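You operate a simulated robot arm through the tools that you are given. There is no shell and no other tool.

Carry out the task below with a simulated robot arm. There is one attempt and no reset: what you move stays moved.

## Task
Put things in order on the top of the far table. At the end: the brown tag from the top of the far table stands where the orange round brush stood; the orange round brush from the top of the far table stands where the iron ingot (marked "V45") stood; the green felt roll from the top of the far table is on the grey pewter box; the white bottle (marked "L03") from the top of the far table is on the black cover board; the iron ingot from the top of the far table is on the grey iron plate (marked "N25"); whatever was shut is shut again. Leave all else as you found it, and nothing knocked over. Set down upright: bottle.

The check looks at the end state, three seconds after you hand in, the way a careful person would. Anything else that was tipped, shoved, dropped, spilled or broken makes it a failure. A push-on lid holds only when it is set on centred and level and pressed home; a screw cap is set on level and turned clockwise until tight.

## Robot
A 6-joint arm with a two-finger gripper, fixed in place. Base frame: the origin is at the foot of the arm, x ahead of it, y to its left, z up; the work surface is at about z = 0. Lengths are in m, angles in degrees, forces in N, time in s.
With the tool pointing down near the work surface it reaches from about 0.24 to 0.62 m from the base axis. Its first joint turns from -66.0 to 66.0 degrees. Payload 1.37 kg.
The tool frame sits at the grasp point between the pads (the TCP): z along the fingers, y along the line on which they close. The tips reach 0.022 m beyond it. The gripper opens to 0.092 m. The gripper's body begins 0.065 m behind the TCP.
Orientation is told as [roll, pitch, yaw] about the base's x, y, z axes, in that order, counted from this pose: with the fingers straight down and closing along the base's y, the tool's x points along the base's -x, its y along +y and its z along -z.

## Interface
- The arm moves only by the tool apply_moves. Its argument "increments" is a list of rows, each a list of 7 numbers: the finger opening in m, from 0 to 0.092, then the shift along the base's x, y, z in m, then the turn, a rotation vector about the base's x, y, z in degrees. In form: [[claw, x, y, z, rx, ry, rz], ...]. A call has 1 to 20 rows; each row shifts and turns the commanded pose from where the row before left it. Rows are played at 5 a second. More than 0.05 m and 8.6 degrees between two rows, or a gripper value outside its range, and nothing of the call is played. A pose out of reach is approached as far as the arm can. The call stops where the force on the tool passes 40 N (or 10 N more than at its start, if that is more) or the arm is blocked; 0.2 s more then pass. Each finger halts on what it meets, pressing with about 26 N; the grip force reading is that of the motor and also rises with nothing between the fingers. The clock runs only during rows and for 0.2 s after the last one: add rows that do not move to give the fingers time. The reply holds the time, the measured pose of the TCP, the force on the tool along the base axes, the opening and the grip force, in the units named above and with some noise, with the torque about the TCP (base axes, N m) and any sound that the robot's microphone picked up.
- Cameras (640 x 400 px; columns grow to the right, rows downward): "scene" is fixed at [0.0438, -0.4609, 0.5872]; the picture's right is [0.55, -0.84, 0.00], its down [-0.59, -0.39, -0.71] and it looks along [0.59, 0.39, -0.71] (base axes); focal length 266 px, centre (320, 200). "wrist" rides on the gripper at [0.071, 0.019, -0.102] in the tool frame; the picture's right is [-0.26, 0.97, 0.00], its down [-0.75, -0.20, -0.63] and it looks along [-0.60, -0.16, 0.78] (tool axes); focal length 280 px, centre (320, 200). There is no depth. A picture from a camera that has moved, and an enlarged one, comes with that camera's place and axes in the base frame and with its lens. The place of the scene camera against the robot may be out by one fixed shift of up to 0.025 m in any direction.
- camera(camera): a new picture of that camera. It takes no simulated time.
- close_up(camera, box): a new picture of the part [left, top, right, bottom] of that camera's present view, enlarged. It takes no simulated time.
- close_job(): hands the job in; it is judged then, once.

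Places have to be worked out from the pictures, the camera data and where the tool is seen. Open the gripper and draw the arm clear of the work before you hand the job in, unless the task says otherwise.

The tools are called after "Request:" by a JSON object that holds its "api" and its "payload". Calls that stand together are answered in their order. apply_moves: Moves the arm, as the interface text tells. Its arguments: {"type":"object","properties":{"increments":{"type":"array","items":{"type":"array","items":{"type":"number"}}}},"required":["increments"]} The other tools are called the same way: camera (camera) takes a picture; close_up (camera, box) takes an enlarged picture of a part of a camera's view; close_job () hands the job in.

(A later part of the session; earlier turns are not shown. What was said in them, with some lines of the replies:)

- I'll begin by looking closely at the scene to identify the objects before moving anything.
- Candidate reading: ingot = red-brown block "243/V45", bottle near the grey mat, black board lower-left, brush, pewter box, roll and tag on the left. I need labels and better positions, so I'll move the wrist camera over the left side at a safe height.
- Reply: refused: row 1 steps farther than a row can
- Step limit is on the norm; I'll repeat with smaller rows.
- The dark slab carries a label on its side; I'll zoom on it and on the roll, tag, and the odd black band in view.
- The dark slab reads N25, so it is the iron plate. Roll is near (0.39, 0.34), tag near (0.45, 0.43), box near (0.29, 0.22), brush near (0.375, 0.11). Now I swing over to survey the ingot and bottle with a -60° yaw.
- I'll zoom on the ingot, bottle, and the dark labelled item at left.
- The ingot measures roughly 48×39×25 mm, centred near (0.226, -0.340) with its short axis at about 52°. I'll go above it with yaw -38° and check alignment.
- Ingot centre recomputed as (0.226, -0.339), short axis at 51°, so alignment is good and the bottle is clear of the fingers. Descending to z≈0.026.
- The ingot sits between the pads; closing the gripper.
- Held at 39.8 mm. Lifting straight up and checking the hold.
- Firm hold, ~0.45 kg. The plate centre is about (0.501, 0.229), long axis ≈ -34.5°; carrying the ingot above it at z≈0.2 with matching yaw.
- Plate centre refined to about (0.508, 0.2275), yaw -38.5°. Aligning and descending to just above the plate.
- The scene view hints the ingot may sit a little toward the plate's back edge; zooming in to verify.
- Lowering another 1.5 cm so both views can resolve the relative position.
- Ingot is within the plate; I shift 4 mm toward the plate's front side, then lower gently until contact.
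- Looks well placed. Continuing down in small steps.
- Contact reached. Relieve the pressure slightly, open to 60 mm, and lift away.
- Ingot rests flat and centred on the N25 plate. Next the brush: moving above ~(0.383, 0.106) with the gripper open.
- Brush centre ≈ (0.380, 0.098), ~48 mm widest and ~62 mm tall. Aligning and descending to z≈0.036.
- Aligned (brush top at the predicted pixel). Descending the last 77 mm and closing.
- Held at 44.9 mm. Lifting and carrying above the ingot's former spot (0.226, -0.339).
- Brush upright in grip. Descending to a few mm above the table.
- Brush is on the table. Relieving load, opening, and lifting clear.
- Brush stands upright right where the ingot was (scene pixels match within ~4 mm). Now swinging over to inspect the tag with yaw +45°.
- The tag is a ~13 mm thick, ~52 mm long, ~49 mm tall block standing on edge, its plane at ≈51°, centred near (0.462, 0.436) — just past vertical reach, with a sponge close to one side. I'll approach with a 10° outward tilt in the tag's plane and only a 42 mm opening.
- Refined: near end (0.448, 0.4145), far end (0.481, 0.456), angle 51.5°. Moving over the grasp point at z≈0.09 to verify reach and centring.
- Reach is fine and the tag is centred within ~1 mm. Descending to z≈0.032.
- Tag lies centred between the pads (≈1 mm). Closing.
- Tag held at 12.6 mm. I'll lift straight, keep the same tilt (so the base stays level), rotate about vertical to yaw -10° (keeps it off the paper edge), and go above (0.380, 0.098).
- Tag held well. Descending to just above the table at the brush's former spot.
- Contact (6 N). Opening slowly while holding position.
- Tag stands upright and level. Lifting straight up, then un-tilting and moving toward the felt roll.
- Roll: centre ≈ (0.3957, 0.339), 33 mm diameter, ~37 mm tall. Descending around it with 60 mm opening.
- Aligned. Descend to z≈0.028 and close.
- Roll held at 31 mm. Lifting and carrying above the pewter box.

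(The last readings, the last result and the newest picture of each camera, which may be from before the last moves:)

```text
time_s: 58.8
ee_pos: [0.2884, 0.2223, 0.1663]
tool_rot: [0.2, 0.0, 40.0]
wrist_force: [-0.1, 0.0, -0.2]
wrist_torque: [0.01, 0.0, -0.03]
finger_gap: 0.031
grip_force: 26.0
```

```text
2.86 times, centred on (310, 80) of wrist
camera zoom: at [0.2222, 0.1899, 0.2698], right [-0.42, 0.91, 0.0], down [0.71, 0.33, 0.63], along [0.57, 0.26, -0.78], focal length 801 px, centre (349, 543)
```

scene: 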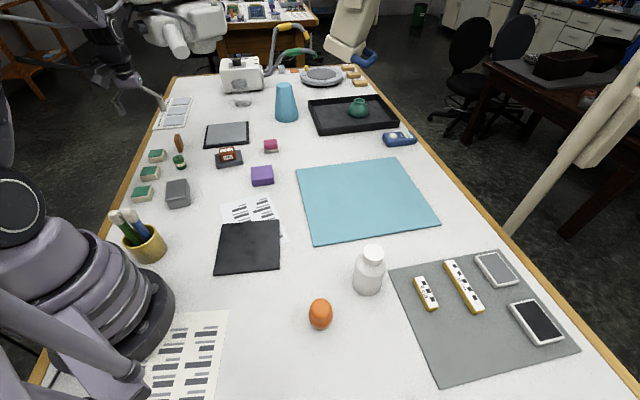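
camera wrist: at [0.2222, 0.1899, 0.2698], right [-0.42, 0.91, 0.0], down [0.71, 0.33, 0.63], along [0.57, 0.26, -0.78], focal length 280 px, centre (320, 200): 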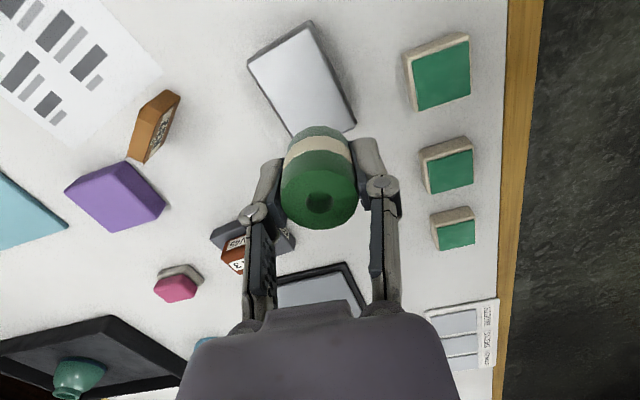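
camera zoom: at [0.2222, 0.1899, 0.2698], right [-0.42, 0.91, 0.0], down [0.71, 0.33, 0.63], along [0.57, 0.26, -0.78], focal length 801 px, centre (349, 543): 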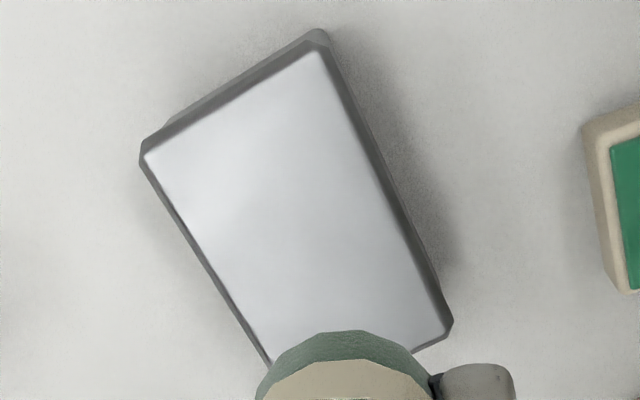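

Lid top is roughly 50×76 mm, centred near (0.293, 0.210). Aligning and descending partway to z≈0.10.

Request:
{"api": "apply_moves", "payload": {"increments": [[0.026, 0.0046, -0.0123, 0, 0, 0, 0], [0.026, 0, 0, -0.03, 0, 0, 0], [0.026, 0, 0, -0.034, 0, 0, 0], [0.026, 0, 0, 0, 0, 0, 0], [0.026, 0, 0, 0, 0, 0, 0]]}}

Request:
{"api": "camera", "payload": {"camera": "wrist"}}

Request:
{"api": "close_up", "payload": {"camera": "scene", "box": [140, 150, 220, 220]}}

```text
time_s: 60.0
ee_pos: [0.2924, 0.2081, 0.1023]
tool_rot: [0.1, -0.1, 39.9]
wrist_force: [-0.5, 0.2, -0.1]
wrist_torque: [-0.02, -0.02, -0.01]
finger_gap: 0.0314
grip_force: 26.1
```

```text
taken
camera wrist: at [0.2267, 0.1771, 0.2056], right [-0.42, 0.91, 0.0], down [0.71, 0.33, 0.63], along [0.57, 0.26, -0.78], focal length 280 px, centre (320, 200)
```

wrist: 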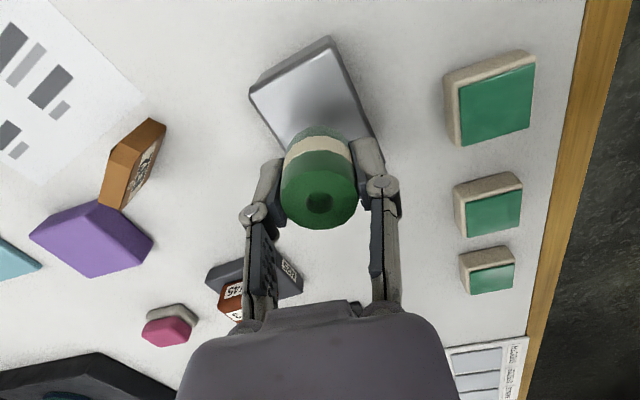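

```text
5.71 times, centred on (180, 185) of scene
camera zoom: at [0.0438, -0.4609, 0.5872], right [0.55, -0.84, 0.0], down [-0.59, -0.39, -0.71], along [0.59, 0.39, -0.71], focal length 1520 px, centre (1120, 286)
```

zoom: 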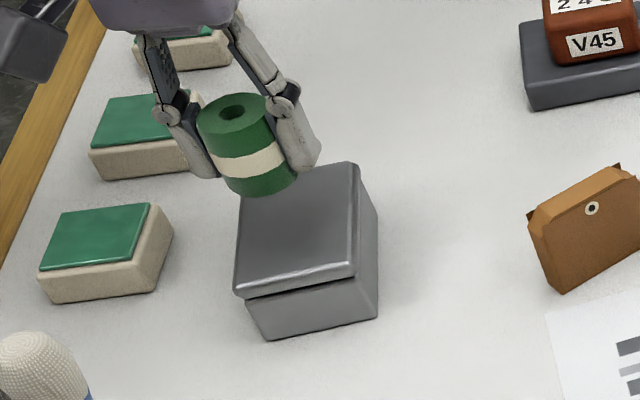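

The roll is above the lid with ~30 mm to go. Small nudge, then lower to ~6–8 mm above and re-check.

Request:
{"api": "apply_moves", "payload": {"increments": [[0.026, 0.001, -0.001, -0.012, 0, 0, 0], [0.026, 0, 0, -0.01, 0, 0, 0], [0.026, 0, 0, 0, 0, 0, 0], [0.026, 0, 0, 0, 0, 0, 0]]}}

Request:
{"api": "close_up", "payload": {"camera": "scene", "box": [140, 150, 220, 220]}}

Request:
{"api": "close_up", "payload": {"camera": "wrist", "box": [230, 30, 400, 180]}}

```text
time_s: 61.0
ee_pos: [0.2944, 0.2075, 0.0817]
tool_rot: [0.2, 0.0, 39.8]
wrist_force: [0.0, 0.1, 0.6]
wrist_torque: [0.0, 0.04, -0.01]
finger_gap: 0.0312
grip_force: 26.4
```

```text
5.71 times, centred on (180, 185) of scene
camera zoom: at [0.0438, -0.4609, 0.5872], right [0.55, -0.84, 0.0], down [-0.59, -0.39, -0.71], along [0.59, 0.39, -0.71], focal length 1520 px, centre (1120, 286)
```

zoom: 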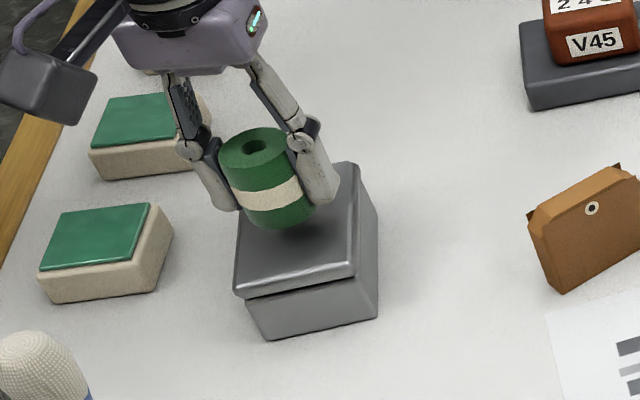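

```text
2.67 times, centred on (315, 105) of wrist
camera zoom: at [0.2276, 0.1762, 0.1839], right [-0.42, 0.91, 0.0], down [0.71, 0.33, 0.63], along [0.57, 0.26, -0.78], focal length 748 px, centre (333, 453)
```

zoom: 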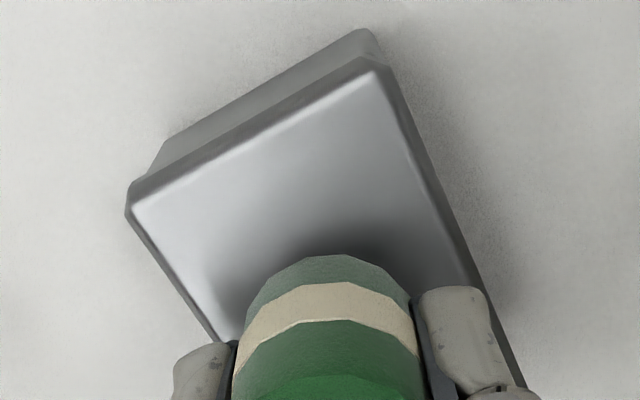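

Request:
{"api": "apply_moves", "payload": {"increments": [[0.026, 0.001, -0.002, -0.003, 0, 0, 0], [0.026, 0, 0, -0.002, 0, 0, 0], [0.026, 0, 0, 0, 0, 0, 0]]}}

Request:
{"api": "apply_moves", "payload": {"increments": [[0.026, 0, 0, -0.0015, 0, 0, 0], [0.026, 0, 0, 0, 0, 0, 0]]}}

Request:
{"api": "apply_moves", "payload": {"increments": [[0.026, 0, 0, -0.0015, 0, 0, 0], [0.026, 0, 0, 0, 0, 0, 0]]}}

Request:
{"api": "close_up", "payload": {"camera": "scene", "box": [140, 150, 220, 220]}}

```text
time_s: 61.8
ee_pos: [0.295, 0.2055, 0.0769]
tool_rot: [0.1, 0.0, 39.8]
wrist_force: [0.5, -0.5, 0.9]
wrist_torque: [-0.01, 0.0, 0.01]
finger_gap: 0.0313
grip_force: 26.4
```

```text
time_s: 62.4
ee_pos: [0.2947, 0.2047, 0.0738]
tool_rot: [0.1, -0.2, 39.9]
wrist_force: [-0.6, -0.5, 0.9]
wrist_torque: [-0.01, 0.03, -0.02]
finger_gap: 0.0314
grip_force: 26.0
```

```text
time_s: 63.0
ee_pos: [0.2959, 0.2055, 0.0732]
tool_rot: [0.1, -0.1, 39.9]
wrist_force: [-0.7, 0.3, 0.2]
wrist_torque: [0.03, 0.0, 0.0]
finger_gap: 0.0311
grip_force: 25.8
```

```text
5.71 times, centred on (180, 185) of scene
camera zoom: at [0.0438, -0.4609, 0.5872], right [0.55, -0.84, 0.0], down [-0.59, -0.39, -0.71], along [0.59, 0.39, -0.71], focal length 1520 px, centre (1120, 286)
```

zoom: 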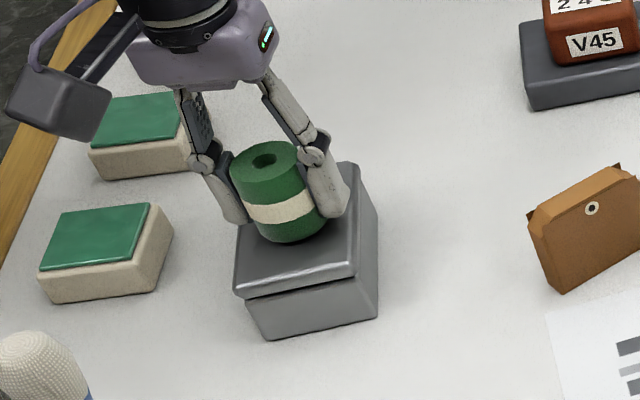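

Request:
{"api": "apply_moves", "payload": {"increments": [[0.026, 0, 0, -0.0015, 0, 0, 0], [0.026, 0, 0, 0, 0, 0, 0]]}}

Request:
{"api": "apply_moves", "payload": {"increments": [[0.026, 0, 0, -0.0015, 0, 0, 0], [0.026, 0, 0, 0, 0, 0, 0]]}}

Request:
{"api": "close_up", "payload": {"camera": "scene", "box": [140, 150, 220, 220]}}

```text
time_s: 63.6
ee_pos: [0.2936, 0.2063, 0.0728]
tool_rot: [0.0, -0.2, 39.8]
wrist_force: [0.1, -0.5, -0.3]
wrist_torque: [0.03, -0.03, 0.02]
finger_gap: 0.0309
grip_force: 26.1
```

```text
time_s: 64.2
ee_pos: [0.2944, 0.2053, 0.0701]
tool_rot: [0.1, -0.1, 39.9]
wrist_force: [-0.3, -0.1, -0.1]
wrist_torque: [0.0, 0.0, 0.0]
finger_gap: 0.0311
grip_force: 26.0
```

```text
5.71 times, centred on (180, 185) of scene
camera zoom: at [0.0438, -0.4609, 0.5872], right [0.55, -0.84, 0.0], down [-0.59, -0.39, -0.71], along [0.59, 0.39, -0.71], focal length 1520 px, centre (1120, 286)
```

zoom: 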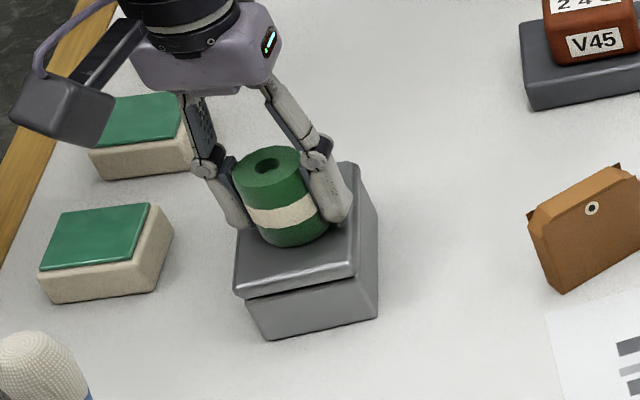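

Request:
{"api": "apply_moves", "payload": {"increments": [[0.026, 0, 0, -0.001, 0, 0, 0], [0.026, 0, 0, 0, 0, 0, 0]]}}

Request:
{"api": "apply_moves", "payload": {"increments": [[0.026, 0, 0, -0.001, 0, 0, 0], [0.026, 0, 0, 0, 0, 0, 0]]}}

Request:
{"api": "apply_moves", "payload": {"increments": [[0.026, 0, 0, -0.001, 0, 0, 0], [0.026, 0, 0, 0, 0, 0, 0]]}}

```text
time_s: 64.8
ee_pos: [0.2953, 0.205, 0.0693]
tool_rot: [0.0, -0.2, 39.8]
wrist_force: [-0.4, -0.9, 3.0]
wrist_torque: [0.01, 0.0, 0.0]
finger_gap: 0.0312
grip_force: 26.0
```

```text
time_s: 65.4
ee_pos: [0.2961, 0.2046, 0.0688]
tool_rot: [0.0, -0.2, 39.8]
wrist_force: [-2.9, 0.0, 20.0]
wrist_torque: [0.0, 0.1, -0.01]
finger_gap: 0.0311
grip_force: 25.5
```

```text
time_s: 66.0
ee_pos: [0.2951, 0.2056, 0.0672]
tool_rot: [0.1, -0.2, 40.0]
wrist_force: [0.3, 0.8, 27.5]
wrist_torque: [-0.03, 0.03, 0.02]
finger_gap: 0.0314
grip_force: 25.5
```

Contact with the lid (box upright). Relieving 2 mm of press, opening gently to 50 mm and lifting straight up.

Request:
{"api": "apply_moves", "payload": {"increments": [[0.026, 0, 0, 0.0018, 0, 0, 0], [0.036, 0, 0, 0, 0, 0, 0], [0.046, 0, 0, 0, 0, 0, 0], [0.055, 0, 0, 0, 0, 0, 0], [0.055, 0, 0, 0, 0, 0, 0], [0.055, 0, 0, 0.02, 0, 0, 0], [0.055, 0, 0, 0.04, 0, 0, 0], [0.055, 0, 0, 0.04, 0, 0, 0], [0.055, 0, 0, 0.04, 0, 0, 0], [0.055, 0, 0, 0, 0, 0, 0]]}}

Request:
{"api": "close_up", "payload": {"camera": "scene", "box": [120, 130, 260, 230]}}

Request:
{"api": "camera", "payload": {"camera": "wrist"}}

```text
time_s: 68.2
ee_pos: [0.2946, 0.2057, 0.2088]
tool_rot: [0.0, -0.1, 39.9]
wrist_force: [0.2, -0.7, 0.2]
wrist_torque: [0.01, 0.0, -0.02]
finger_gap: 0.0551
grip_force: 0.0
```

```text
4.00 times, centred on (190, 180) of scene
camera zoom: at [0.0438, -0.4609, 0.5872], right [0.55, -0.84, 0.0], down [-0.59, -0.39, -0.71], along [0.59, 0.39, -0.71], focal length 1064 px, centre (840, 280)
```

zoom: 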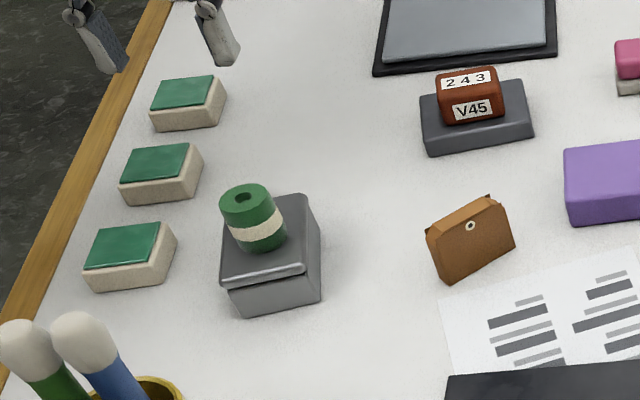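

```text
taken
camera wrist: at [0.2277, 0.1737, 0.312], right [-0.42, 0.91, 0.0], down [0.71, 0.33, 0.63], along [0.57, 0.26, -0.78], focal length 280 px, centre (320, 200)
```

wrist: 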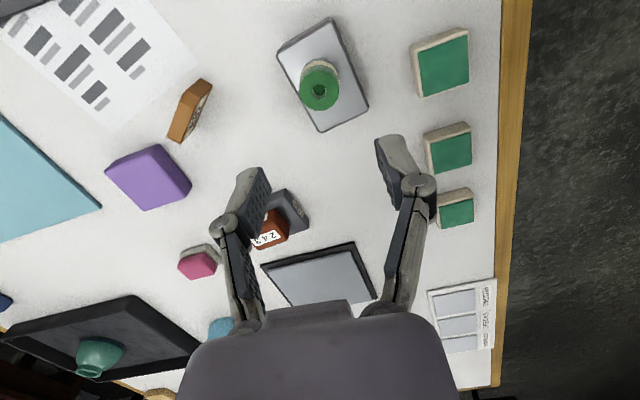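

The roll stands on the closed box. Now moving toward the bottle at ≈(0.356, -0.378), rotating to yaw -45° and rising to z≈0.25.

Request:
{"api": "apply_moves", "payload": {"increments": [[0.092, 0.0043, -0.0418, 0.003, 0, 0, -6.07], [0.092, 0.0043, -0.0418, 0.003, 0, 0, -6.07], [0.092, 0.0043, -0.0418, 0.003, 0, 0, -6.07], [0.092, 0.0043, -0.0418, 0.003, 0, 0, -6.07], [0.092, 0.0043, -0.0418, 0.003, 0, 0, -6.07], [0.092, 0.0043, -0.0418, 0.003, 0, 0, -6.07], [0.092, 0.0043, -0.0418, 0.003, 0, 0, -6.07], [0.092, 0.0043, -0.0418, 0.003, 0, 0, -6.07], [0.092, 0.0043, -0.0418, 0.003, 0, 0, -6.07], [0.092, 0.0043, -0.0418, 0.003, 0, 0, -6.07], [0.092, 0.0043, -0.0418, 0.003, 0, 0, -6.07], [0.092, 0.0043, -0.0418, 0.003, 0, 0, -6.07], [0.092, 0.0043, -0.0418, 0.003, 0, 0, -6.07], [0.092, 0.0043, -0.0418, 0.003, 0, 0, -6.07], [0.092, 0, 0, 0, 0, 0, 0], [0.092, 0, 0, 0, 0, 0, 0]]}}

Request:
{"api": "camera", "payload": {"camera": "wrist"}}

Request:
{"api": "camera", "payload": {"camera": "scene"}}

```text
time_s: 71.6
ee_pos: [0.3542, -0.3806, 0.251]
tool_rot: [0.1, -0.1, -45.1]
wrist_force: [0.3, -0.3, 0.4]
wrist_torque: [0.02, 0.01, -0.01]
finger_gap: 0.0921
grip_force: 0.0
```

```text
taken
camera wrist: at [0.3177, -0.3169, 0.3545], right [0.87, 0.5, 0.0], down [0.39, -0.68, 0.63], along [0.31, -0.54, -0.78], focal length 280 px, centre (320, 200)
```

wrist: 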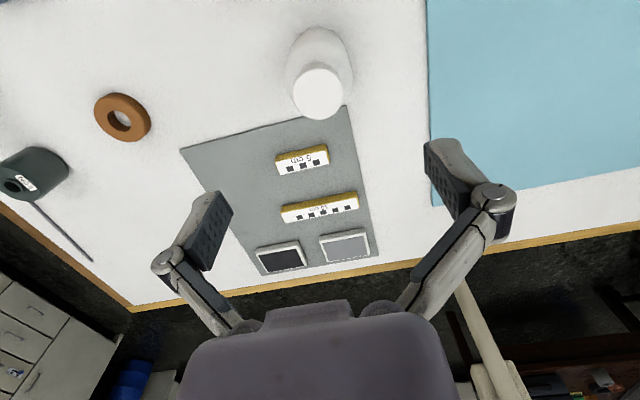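

```text
taken
```

scene: 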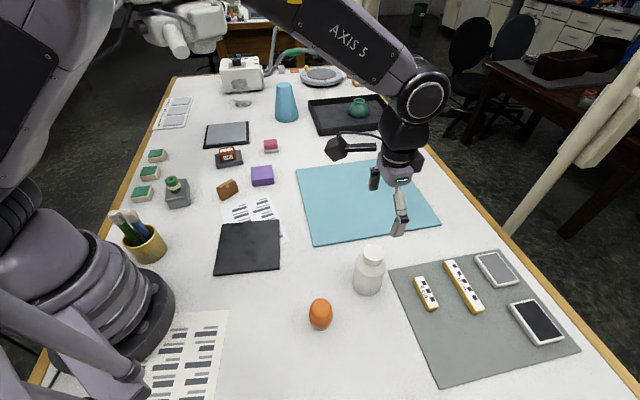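

Request:
{"api": "close_up", "payload": {"camera": "wrist", "box": [260, 10, 380, 130]}}

Request:
{"api": "close_up", "payload": {"camera": "scene", "box": [330, 235, 410, 305]}}

```text
3.33 times, centred on (320, 70) of wrist
camera zoom: at [0.3177, -0.3169, 0.3545], right [0.87, 0.5, 0.0], down [0.39, -0.68, 0.63], along [0.31, -0.54, -0.78], focal length 935 px, centre (320, 633)
```

zoom: 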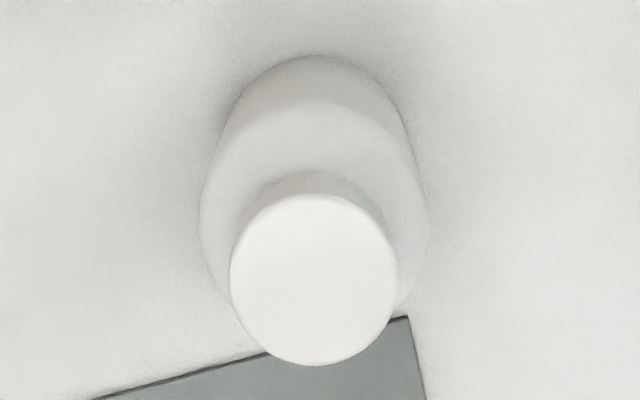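

```text
5.71 times, centred on (370, 270) of scene
camera zoom: at [0.0438, -0.4609, 0.5872], right [0.55, -0.84, 0.0], down [-0.59, -0.39, -0.71], along [0.59, 0.39, -0.71], focal length 1520 px, centre (34, -200)
```

zoom: 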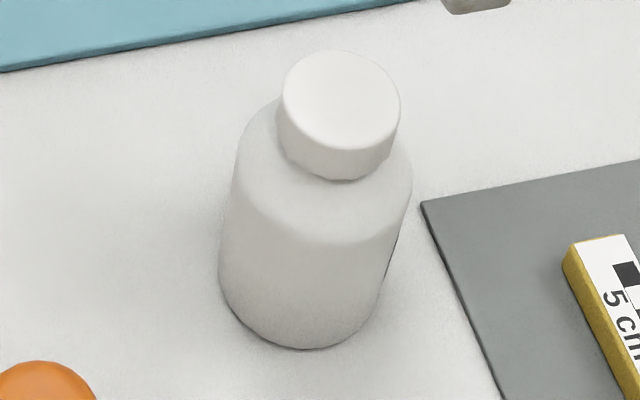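

Bottle: centre ≈ (0.3537, -0.3818), ~63 mm diameter, ~120–125 mm tall with a 40 mm cap. Aligning and lowering partway.

Request:
{"api": "apply_moves", "payload": {"increments": [[0.092, -0.0005, -0.001, -0.03, 0, 0, 0], [0.092, 0, 0, -0.03, 0, 0, 0], [0.092, 0, 0, -0.03, 0, 0, 0], [0.092, 0, 0, 0, 0, 0, 0], [0.092, 0, 0, 0, 0, 0, 0]]}}

Request:
{"api": "camera", "payload": {"camera": "wrist"}}

Request:
{"api": "close_up", "payload": {"camera": "scene", "box": [300, 180, 440, 310]}}

```text
time_s: 72.8
ee_pos: [0.3543, -0.3803, 0.1603]
tool_rot: [0.0, 0.0, -45.2]
wrist_force: [-0.8, 0.5, -0.3]
wrist_torque: [0.01, 0.0, 0.03]
finger_gap: 0.0919
grip_force: 0.1
```

```text
taken
camera wrist: at [0.3179, -0.3175, 0.264], right [0.87, 0.5, 0.0], down [0.39, -0.68, 0.63], along [0.31, -0.54, -0.78], focal length 280 px, centre (320, 200)
```

wrist: 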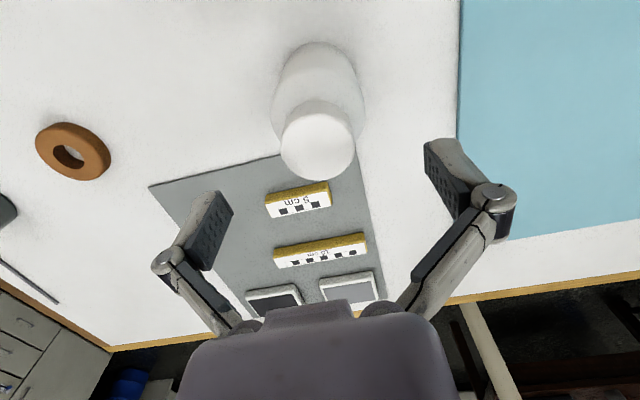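

```text
3.08 times, centred on (370, 245) of scene
camera zoom: at [0.0438, -0.4609, 0.5872], right [0.55, -0.84, 0.0], down [-0.59, -0.39, -0.71], along [0.59, 0.39, -0.71], focal length 819 px, centre (166, 62)
```

zoom: 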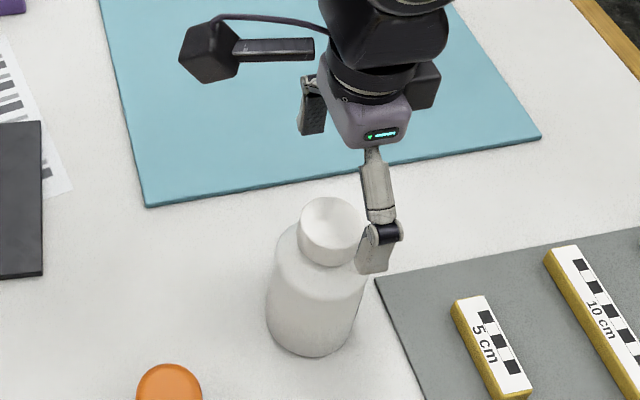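

Cap appears exactly where predicted, so alignment is within ~1 mm. Descending to z≈0.075.

Request:
{"api": "apply_moves", "payload": {"increments": [[0.092, -0.0005, -0.0005, -0.03, 0, 0, 0], [0.092, 0, 0, -0.03, 0, 0, 0], [0.092, 0, 0, -0.025, 0, 0, 0], [0.092, 0, 0, 0, 0, 0, 0], [0.092, 0, 0, 0, 0, 0, 0]]}}

Request:
{"api": "camera", "payload": {"camera": "wrist"}}

Request:
{"api": "close_up", "payload": {"camera": "scene", "box": [300, 180, 440, 310]}}

```text
time_s: 74.0
ee_pos: [0.3547, -0.3805, 0.0773]
tool_rot: [0.1, -0.1, -45.1]
wrist_force: [0.7, -0.7, 0.5]
wrist_torque: [-0.03, 0.0, 0.0]
finger_gap: 0.0921
grip_force: 0.1
```

```text
taken
camera wrist: at [0.3181, -0.3183, 0.1783], right [0.87, 0.5, 0.0], down [0.39, -0.68, 0.63], along [0.31, -0.54, -0.78], focal length 280 px, centre (320, 200)
```

wrist: 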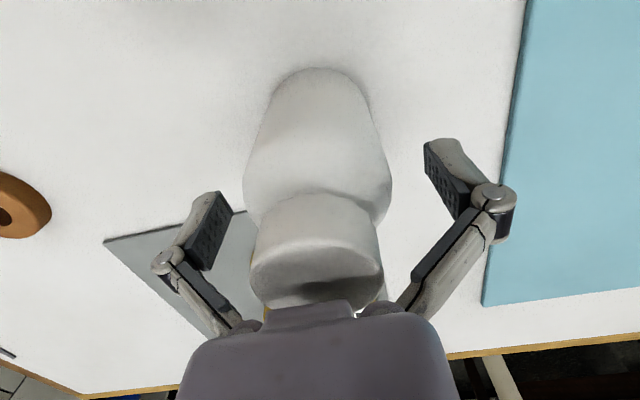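

```text
3.08 times, centred on (370, 245) of scene
camera zoom: at [0.0438, -0.4609, 0.5872], right [0.55, -0.84, 0.0], down [-0.59, -0.39, -0.71], along [0.59, 0.39, -0.71], focal length 819 px, centre (166, 62)
```

zoom: 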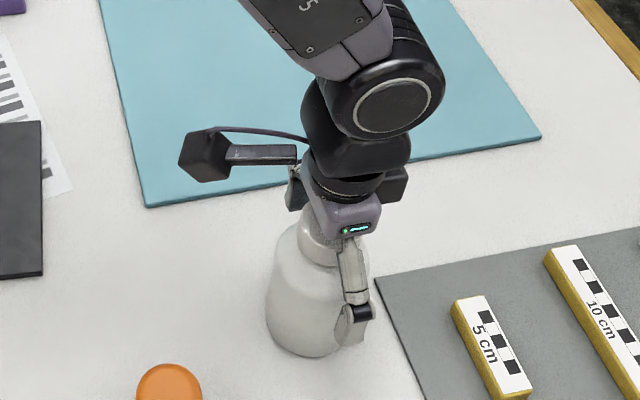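

No contact with the cap (force ≈0). Closing on the body.

Request:
{"api": "apply_moves", "payload": {"increments": [[0.08, 0, 0, 0, 0, 0, 0], [0.07, 0, 0, 0, 0, 0, 0], [0.06, 0, 0, 0, 0, 0, 0], [0.054, 0, 0, 0, 0, 0, 0], [0.05, 0, 0, 0, 0, 0, 0], [0.05, 0, 0, 0, 0, 0, 0]]}}

Request:
{"api": "camera", "payload": {"camera": "wrist"}}

Request:
{"api": "close_up", "payload": {"camera": "scene", "box": [300, 180, 440, 310]}}

```text
time_s: 75.4
ee_pos: [0.3534, -0.382, 0.0768]
tool_rot: [0.1, -0.2, -45.1]
wrist_force: [-1.8, 0.1, 7.1]
wrist_torque: [0.08, 0.02, 0.01]
finger_gap: 0.0624
grip_force: 26.0
```

```text
taken
camera wrist: at [0.3181, -0.3184, 0.1788], right [0.87, 0.5, 0.0], down [0.39, -0.68, 0.63], along [0.31, -0.54, -0.78], focal length 280 px, centre (320, 200)
```

wrist: 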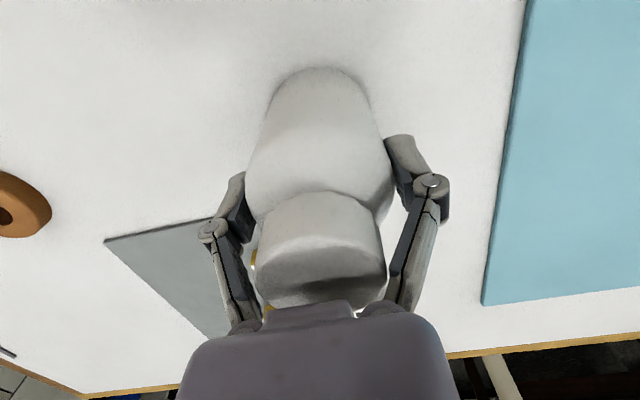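

```text
3.08 times, centred on (370, 245) of scene
camera zoom: at [0.0438, -0.4609, 0.5872], right [0.55, -0.84, 0.0], down [-0.59, -0.39, -0.71], along [0.59, 0.39, -0.71], focal length 819 px, centre (166, 62)
```

zoom: 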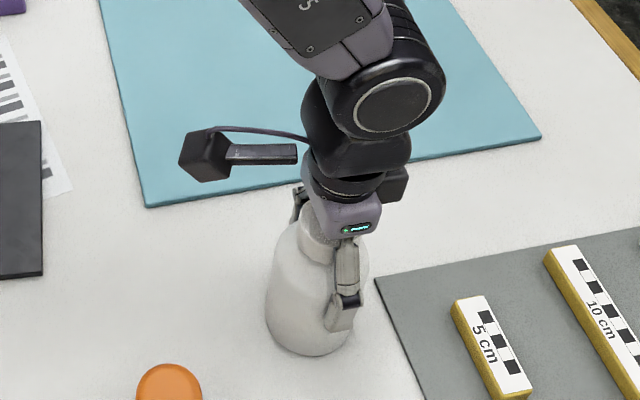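

Bottle gripped at 62.4 mm. Lifting and carrying it over the black board centre ≈ (0.285, -0.084).

Request:
{"api": "apply_moves", "payload": {"increments": [[0.05, 0, 0, 0.01, 0, 0, 0], [0.05, 0, 0, 0.02, 0, 0, 0], [0.05, 0, 0, 0.035, 0, 0, 0], [0.05, 0, 0, 0.035, 0, 0, 0], [0.05, 0, 0, 0, 0, 0, 0]]}}

Request:
{"api": "close_up", "payload": {"camera": "scene", "box": [280, 160, 440, 310]}}

```text
time_s: 76.6
ee_pos: [0.3537, -0.3813, 0.1762]
tool_rot: [0.0, -0.1, -45.1]
wrist_force: [-0.2, 0.0, -0.6]
wrist_torque: [-0.03, -0.03, -0.04]
finger_gap: 0.0625
grip_force: 26.4
```

```text
2.67 times, centred on (360, 235) of scene
camera zoom: at [0.0438, -0.4609, 0.5872], right [0.55, -0.84, 0.0], down [-0.59, -0.39, -0.71], along [0.59, 0.39, -0.71], focal length 710 px, centre (213, 107)
```

zoom: 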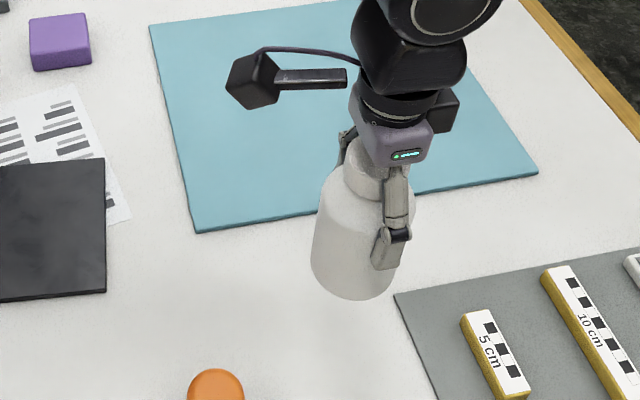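

Request:
{"api": "apply_moves", "payload": {"increments": [[0.05, -0.0098, 0.0425, 0, 0, 0, 0], [0.05, -0.0098, 0.0425, 0, 0, 0, 0], [0.05, -0.0098, 0.0425, 0, 0, 0, 0], [0.05, -0.0098, 0.0425, 0, 0, 0, 0], [0.05, -0.0098, 0.0425, 0, 0, 0, 0], [0.05, -0.0098, 0.0425, 0, 0, 0, 0], [0.05, -0.0098, 0.0425, 0, 0, 0, 0], [0.05, 0, 0, -0.02, 0, 0, 0], [0.05, 0, 0, -0.02, 0, 0, 0], [0.05, 0, 0, -0.02, 0, 0, 0], [0.05, 0, 0, 0, 0, 0, 0], [0.05, 0, 0, 0, 0, 0, 0]]}}

Request:
{"api": "camera", "payload": {"camera": "wrist"}}

Request:
{"api": "close_up", "payload": {"camera": "scene", "box": [180, 150, 320, 290]}}

```text
time_s: 79.2
ee_pos: [0.2852, -0.0846, 0.1157]
tool_rot: [0.1, 0.0, -45.1]
wrist_force: [-1.0, 0.2, -0.5]
wrist_torque: [0.03, -0.03, 0.0]
finger_gap: 0.0626
grip_force: 25.9
```

```text
taken
camera wrist: at [0.249, -0.0215, 0.2183], right [0.87, 0.5, 0.0], down [0.39, -0.68, 0.63], along [0.31, -0.54, -0.78], focal length 280 px, centre (320, 200)
```

wrist: 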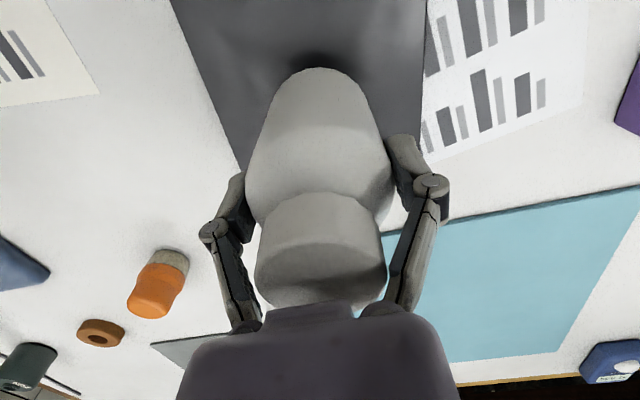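

```text
2.86 times, centred on (250, 220) of scene
camera zoom: at [0.0438, -0.4609, 0.5872], right [0.55, -0.84, 0.0], down [-0.59, -0.39, -0.71], along [0.59, 0.39, -0.71], focal length 760 px, centre (520, 143)
```

zoom: 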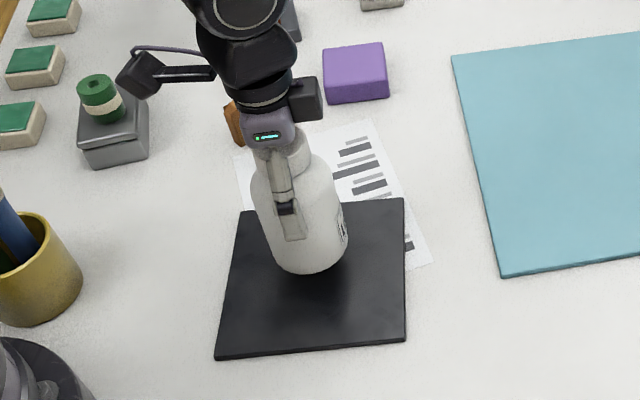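

A label is now visible on the bottle side; checking it and the position over the board.

Request:
{"api": "close_up", "payload": {"camera": "scene", "box": [250, 215, 320, 260]}}

```text
8.89 times, centred on (285, 238) of scene
camera zoom: at [0.0438, -0.4609, 0.5872], right [0.55, -0.84, 0.0], down [-0.59, -0.39, -0.71], along [0.59, 0.39, -0.71], focal length 2365 px, centre (631, -133)
```

zoom: 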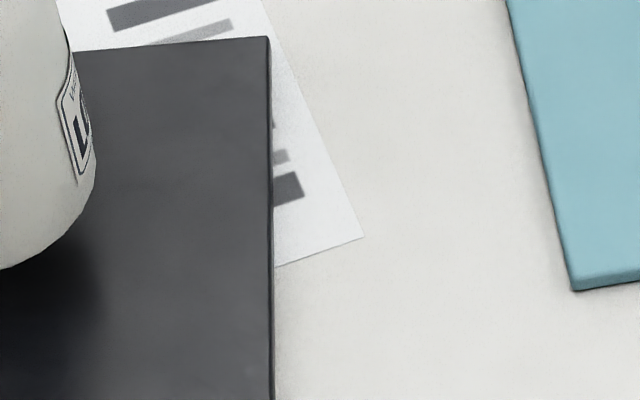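

Label "L…" confirms the bottle, and its base will land at the board centre. Lowering to just above the board.

Request:
{"api": "apply_moves", "payload": {"increments": [[0.05, 0, 0, -0.015, 0, 0, 0], [0.05, 0, 0, -0.012, 0, 0, 0], [0.05, 0, 0, 0, 0, 0, 0]]}}

Request:
{"api": "apply_moves", "payload": {"increments": [[0.05, 0, 0, -0.002, 0, 0, 0], [0.05, 0, 0, 0, 0, 0, 0]]}}

Request:
{"api": "apply_moves", "payload": {"increments": [[0.05, 0, 0, -0.0015, 0, 0, 0], [0.05, 0, 0, 0, 0, 0, 0]]}}

Request:
{"api": "close_up", "payload": {"camera": "scene", "box": [200, 190, 300, 290]}}

```text
time_s: 80.0
ee_pos: [0.286, -0.0843, 0.0881]
tool_rot: [0.2, -0.1, -45.1]
wrist_force: [-0.3, -0.5, -1.1]
wrist_torque: [0.0, -0.01, -0.01]
finger_gap: 0.0624
grip_force: 26.0
```

```text
time_s: 80.6
ee_pos: [0.2843, -0.0843, 0.0862]
tool_rot: [0.1, 0.0, -45.1]
wrist_force: [0.0, -0.3, -1.9]
wrist_torque: [0.03, 0.02, -0.01]
finger_gap: 0.0624
grip_force: 26.3
```

```text
time_s: 81.2
ee_pos: [0.2865, -0.0847, 0.0856]
tool_rot: [0.2, -0.1, -45.0]
wrist_force: [-0.5, 0.1, -1.9]
wrist_torque: [0.0, -0.02, 0.0]
finger_gap: 0.0623
grip_force: 26.2
```

```text
4.00 times, centred on (250, 240) of scene
camera zoom: at [0.0438, -0.4609, 0.5872], right [0.55, -0.84, 0.0], down [-0.59, -0.39, -0.71], along [0.59, 0.39, -0.71], focal length 1064 px, centre (600, 40)
```

zoom: 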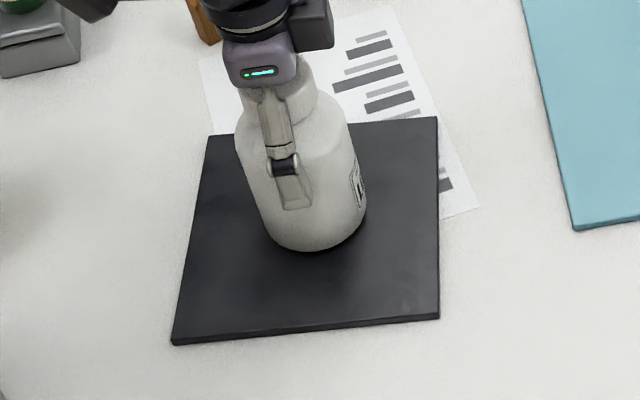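

Request:
{"api": "apply_moves", "payload": {"increments": [[0.05, 0, 0, -0.0015, 0, 0, 0], [0.05, 0, 0, 0, 0, 0, 0]]}}

Request:
{"api": "apply_moves", "payload": {"increments": [[0.05, 0, 0, -0.0012, 0, 0, 0], [0.05, 0, 0, 0, 0, 0, 0]]}}

Request:
{"api": "apply_moves", "payload": {"increments": [[0.05, 0, 0, -0.001, 0, 0, 0], [0.05, 0, 0, 0, 0, 0, 0]]}}

```text
time_s: 81.8
ee_pos: [0.2858, -0.0838, 0.0836]
tool_rot: [0.1, -0.1, -45.1]
wrist_force: [-2.2, -0.5, 9.9]
wrist_torque: [0.03, 0.04, -0.01]
finger_gap: 0.0624
grip_force: 26.1
```

```text
time_s: 82.4
ee_pos: [0.2844, -0.083, 0.082]
tool_rot: [0.1, -0.1, -45.1]
wrist_force: [-2.3, -0.4, 16.6]
wrist_torque: [-0.02, 0.01, 0.0]
finger_gap: 0.0624
grip_force: 26.3
```

```text
time_s: 83.0
ee_pos: [0.2863, -0.0835, 0.0822]
tool_rot: [0.1, -0.1, -45.1]
wrist_force: [-1.3, -0.3, 16.6]
wrist_torque: [-0.03, 0.03, -0.02]
finger_gap: 0.0624
grip_force: 26.0
```

Bottle is down on the board. Relieve pressure, open fully, lift straight up.

Request:
{"api": "apply_moves", "payload": {"increments": [[0.05, 0, 0, 0.0015, 0, 0, 0], [0.066, 0, 0, 0, 0, 0, 0], [0.076, 0, 0, 0, 0, 0, 0], [0.088, 0, 0, 0, 0, 0, 0], [0.092, 0, 0, 0, 0, 0, 0], [0.092, 0, 0, 0, 0, 0, 0], [0.092, 0, 0, 0.02, 0, 0, 0], [0.092, 0, 0, 0.04, 0, 0, 0], [0.092, 0, 0, 0.04, 0, 0, 0], [0.092, 0, 0, 0.04, 0, 0, 0], [0.092, 0, 0, 0.04, 0, 0, 0], [0.092, 0, 0, 0, 0, 0, 0]]}}

Request:
{"api": "camera", "payload": {"camera": "wrist"}}

Request:
{"api": "camera", "payload": {"camera": "scene"}}

```text
time_s: 85.6
ee_pos: [0.2846, -0.0831, 0.2645]
tool_rot: [0.1, -0.2, -45.1]
wrist_force: [0.5, -0.7, 0.0]
wrist_torque: [-0.01, 0.01, -0.01]
finger_gap: 0.0922
grip_force: 0.0
```

```text
taken
camera wrist: at [0.2479, -0.0208, 0.3664], right [0.87, 0.5, 0.0], down [0.39, -0.68, 0.63], along [0.31, -0.54, -0.78], focal length 280 px, centre (320, 200)
```

wrist: 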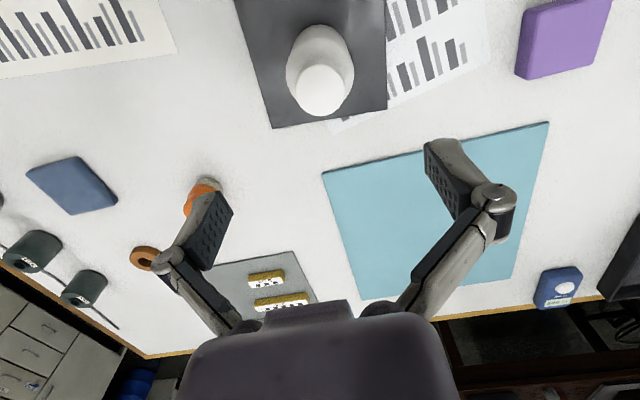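

```text
taken
```

scene: 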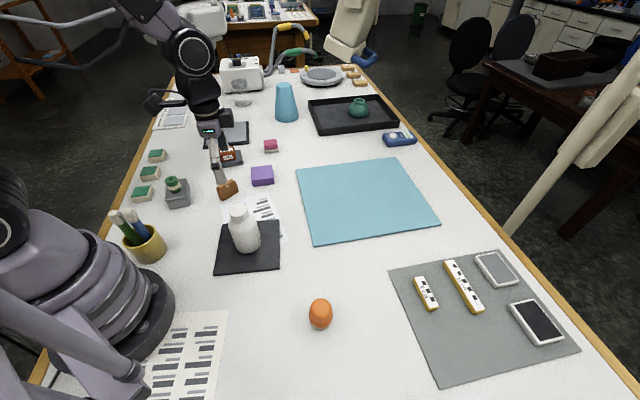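

All five items are placed. Drawing the arm back toward its starting pose and inspecting the final state.

Request:
{"api": "apply_moves", "payload": {"increments": [[0.092, 0.034, 0.021, 0.01, 0, 0, 7.5], [0.092, 0.034, 0.021, 0.01, 0, 0, 7.5], [0.092, 0.034, 0.021, 0, 0, 0, 7.5], [0.092, 0.034, 0.021, 0, 0, 0, 7.5], [0.092, 0.034, 0.021, 0, 0, 0, 7.5], [0.092, 0.034, 0.021, 0, 0, 0, 7.5], [0.092, 0, 0, 0, 0, 0, 0], [0.092, 0, 0, 0, 0, 0, 0]]}}

Request:
{"api": "camera", "payload": {"camera": "scene"}}

Request:
{"api": "close_up", "payload": {"camera": "scene", "box": [195, 160, 275, 220]}}

Request:
{"api": "close_up", "payload": {"camera": "scene", "box": [290, 230, 400, 340]}}

Request:
{"api": "close_up", "payload": {"camera": "scene", "box": [130, 130, 290, 280]}}

```text
time_s: 87.4
ee_pos: [0.4887, 0.0437, 0.2837]
tool_rot: [0.1, -0.1, 0.0]
wrist_force: [-0.2, -0.2, 0.0]
wrist_torque: [0.01, -0.02, 0.0]
finger_gap: 0.092
grip_force: 0.1
```

```text
taken
```

scene: 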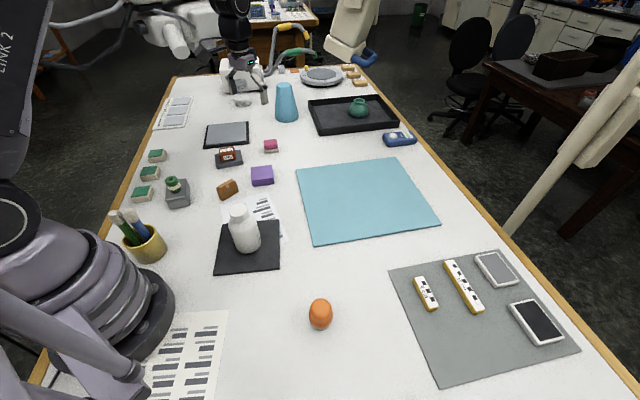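

```text
6.67 times, centred on (235, 190) of scene
camera zoom: at [0.0438, -0.4609, 0.5872], right [0.55, -0.84, 0.0], down [-0.59, -0.39, -0.71], along [0.59, 0.39, -0.71], focal length 1774 px, centre (887, 267)
```

zoom: 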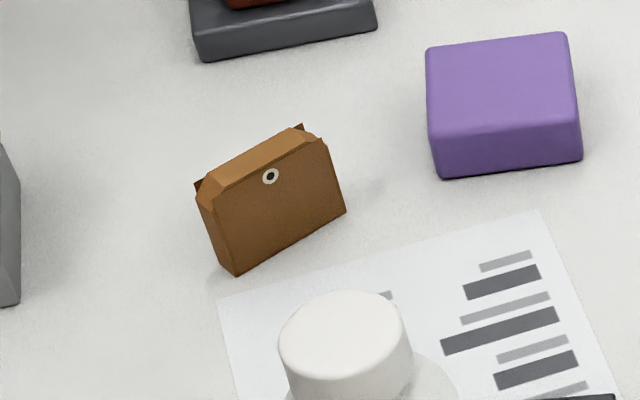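

```text
3.64 times, centred on (345, 285) of scene
camera zoom: at [0.0438, -0.4609, 0.5872], right [0.55, -0.84, 0.0], down [-0.59, -0.39, -0.71], along [0.59, 0.39, -0.71], focal length 968 px, centre (229, -109)
```

zoom: 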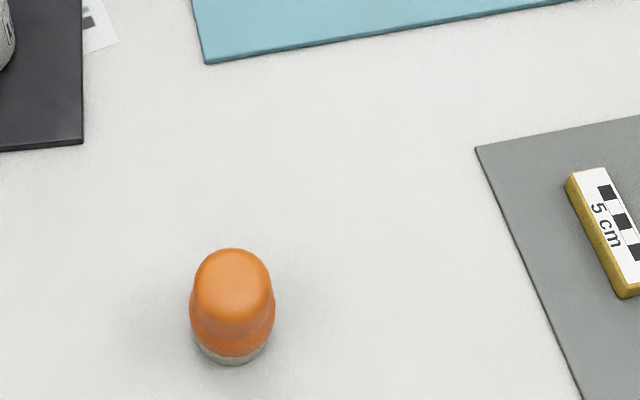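

```text
2.67 times, centred on (210, 205) of scene
camera zoom: at [0.0438, -0.4609, 0.5872], right [0.55, -0.84, 0.0], down [-0.59, -0.39, -0.71], along [0.59, 0.39, -0.71], focal length 710 px, centre (613, 187)
```

zoom: 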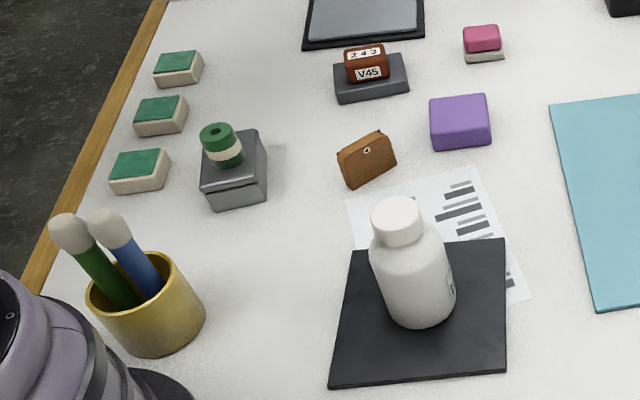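

Everything checks out in the final pictures: the tag stands at the brush's spot, the brush at the ingot's spot, the ingot is on N25, the roll is on the closed box, and the bottle is upright on the black board. The gripper is empty and clear of the work, so I'm handing in.

Request:
{"api": "close_job", "payload": {}}

```text
The job is handed in.
```

All five items are in their requested places, and I handed the job in with the gripper open and the arm drawn clear. I checked the final pictures before handing in; the result of the check itself wasn't reported back.

- **Brown tag:** it stands upright where the orange brush stood. In the scene picture it looks about 5 mm off the brush's original centre. I turned it about 60° from its original angle so its end would not sit on the paper beside it.
- **Orange brush:** it stands upright where the iron ingot stood, within about 4 mm.
- **Iron ingot (V45):** it lies flat and well inside the edges of the grey iron plate N25.
- **Green felt roll:** it stands on the lid of the grey pewter box. The box was shut at the start and I did not open it.
- **White bottle:** it stands upright near the middle of the black cover board. Only the "L" of its label was ever in view; it was the only white bottle on the table.

Nothing was knocked over, and I saw no other item moved in the final pictures.
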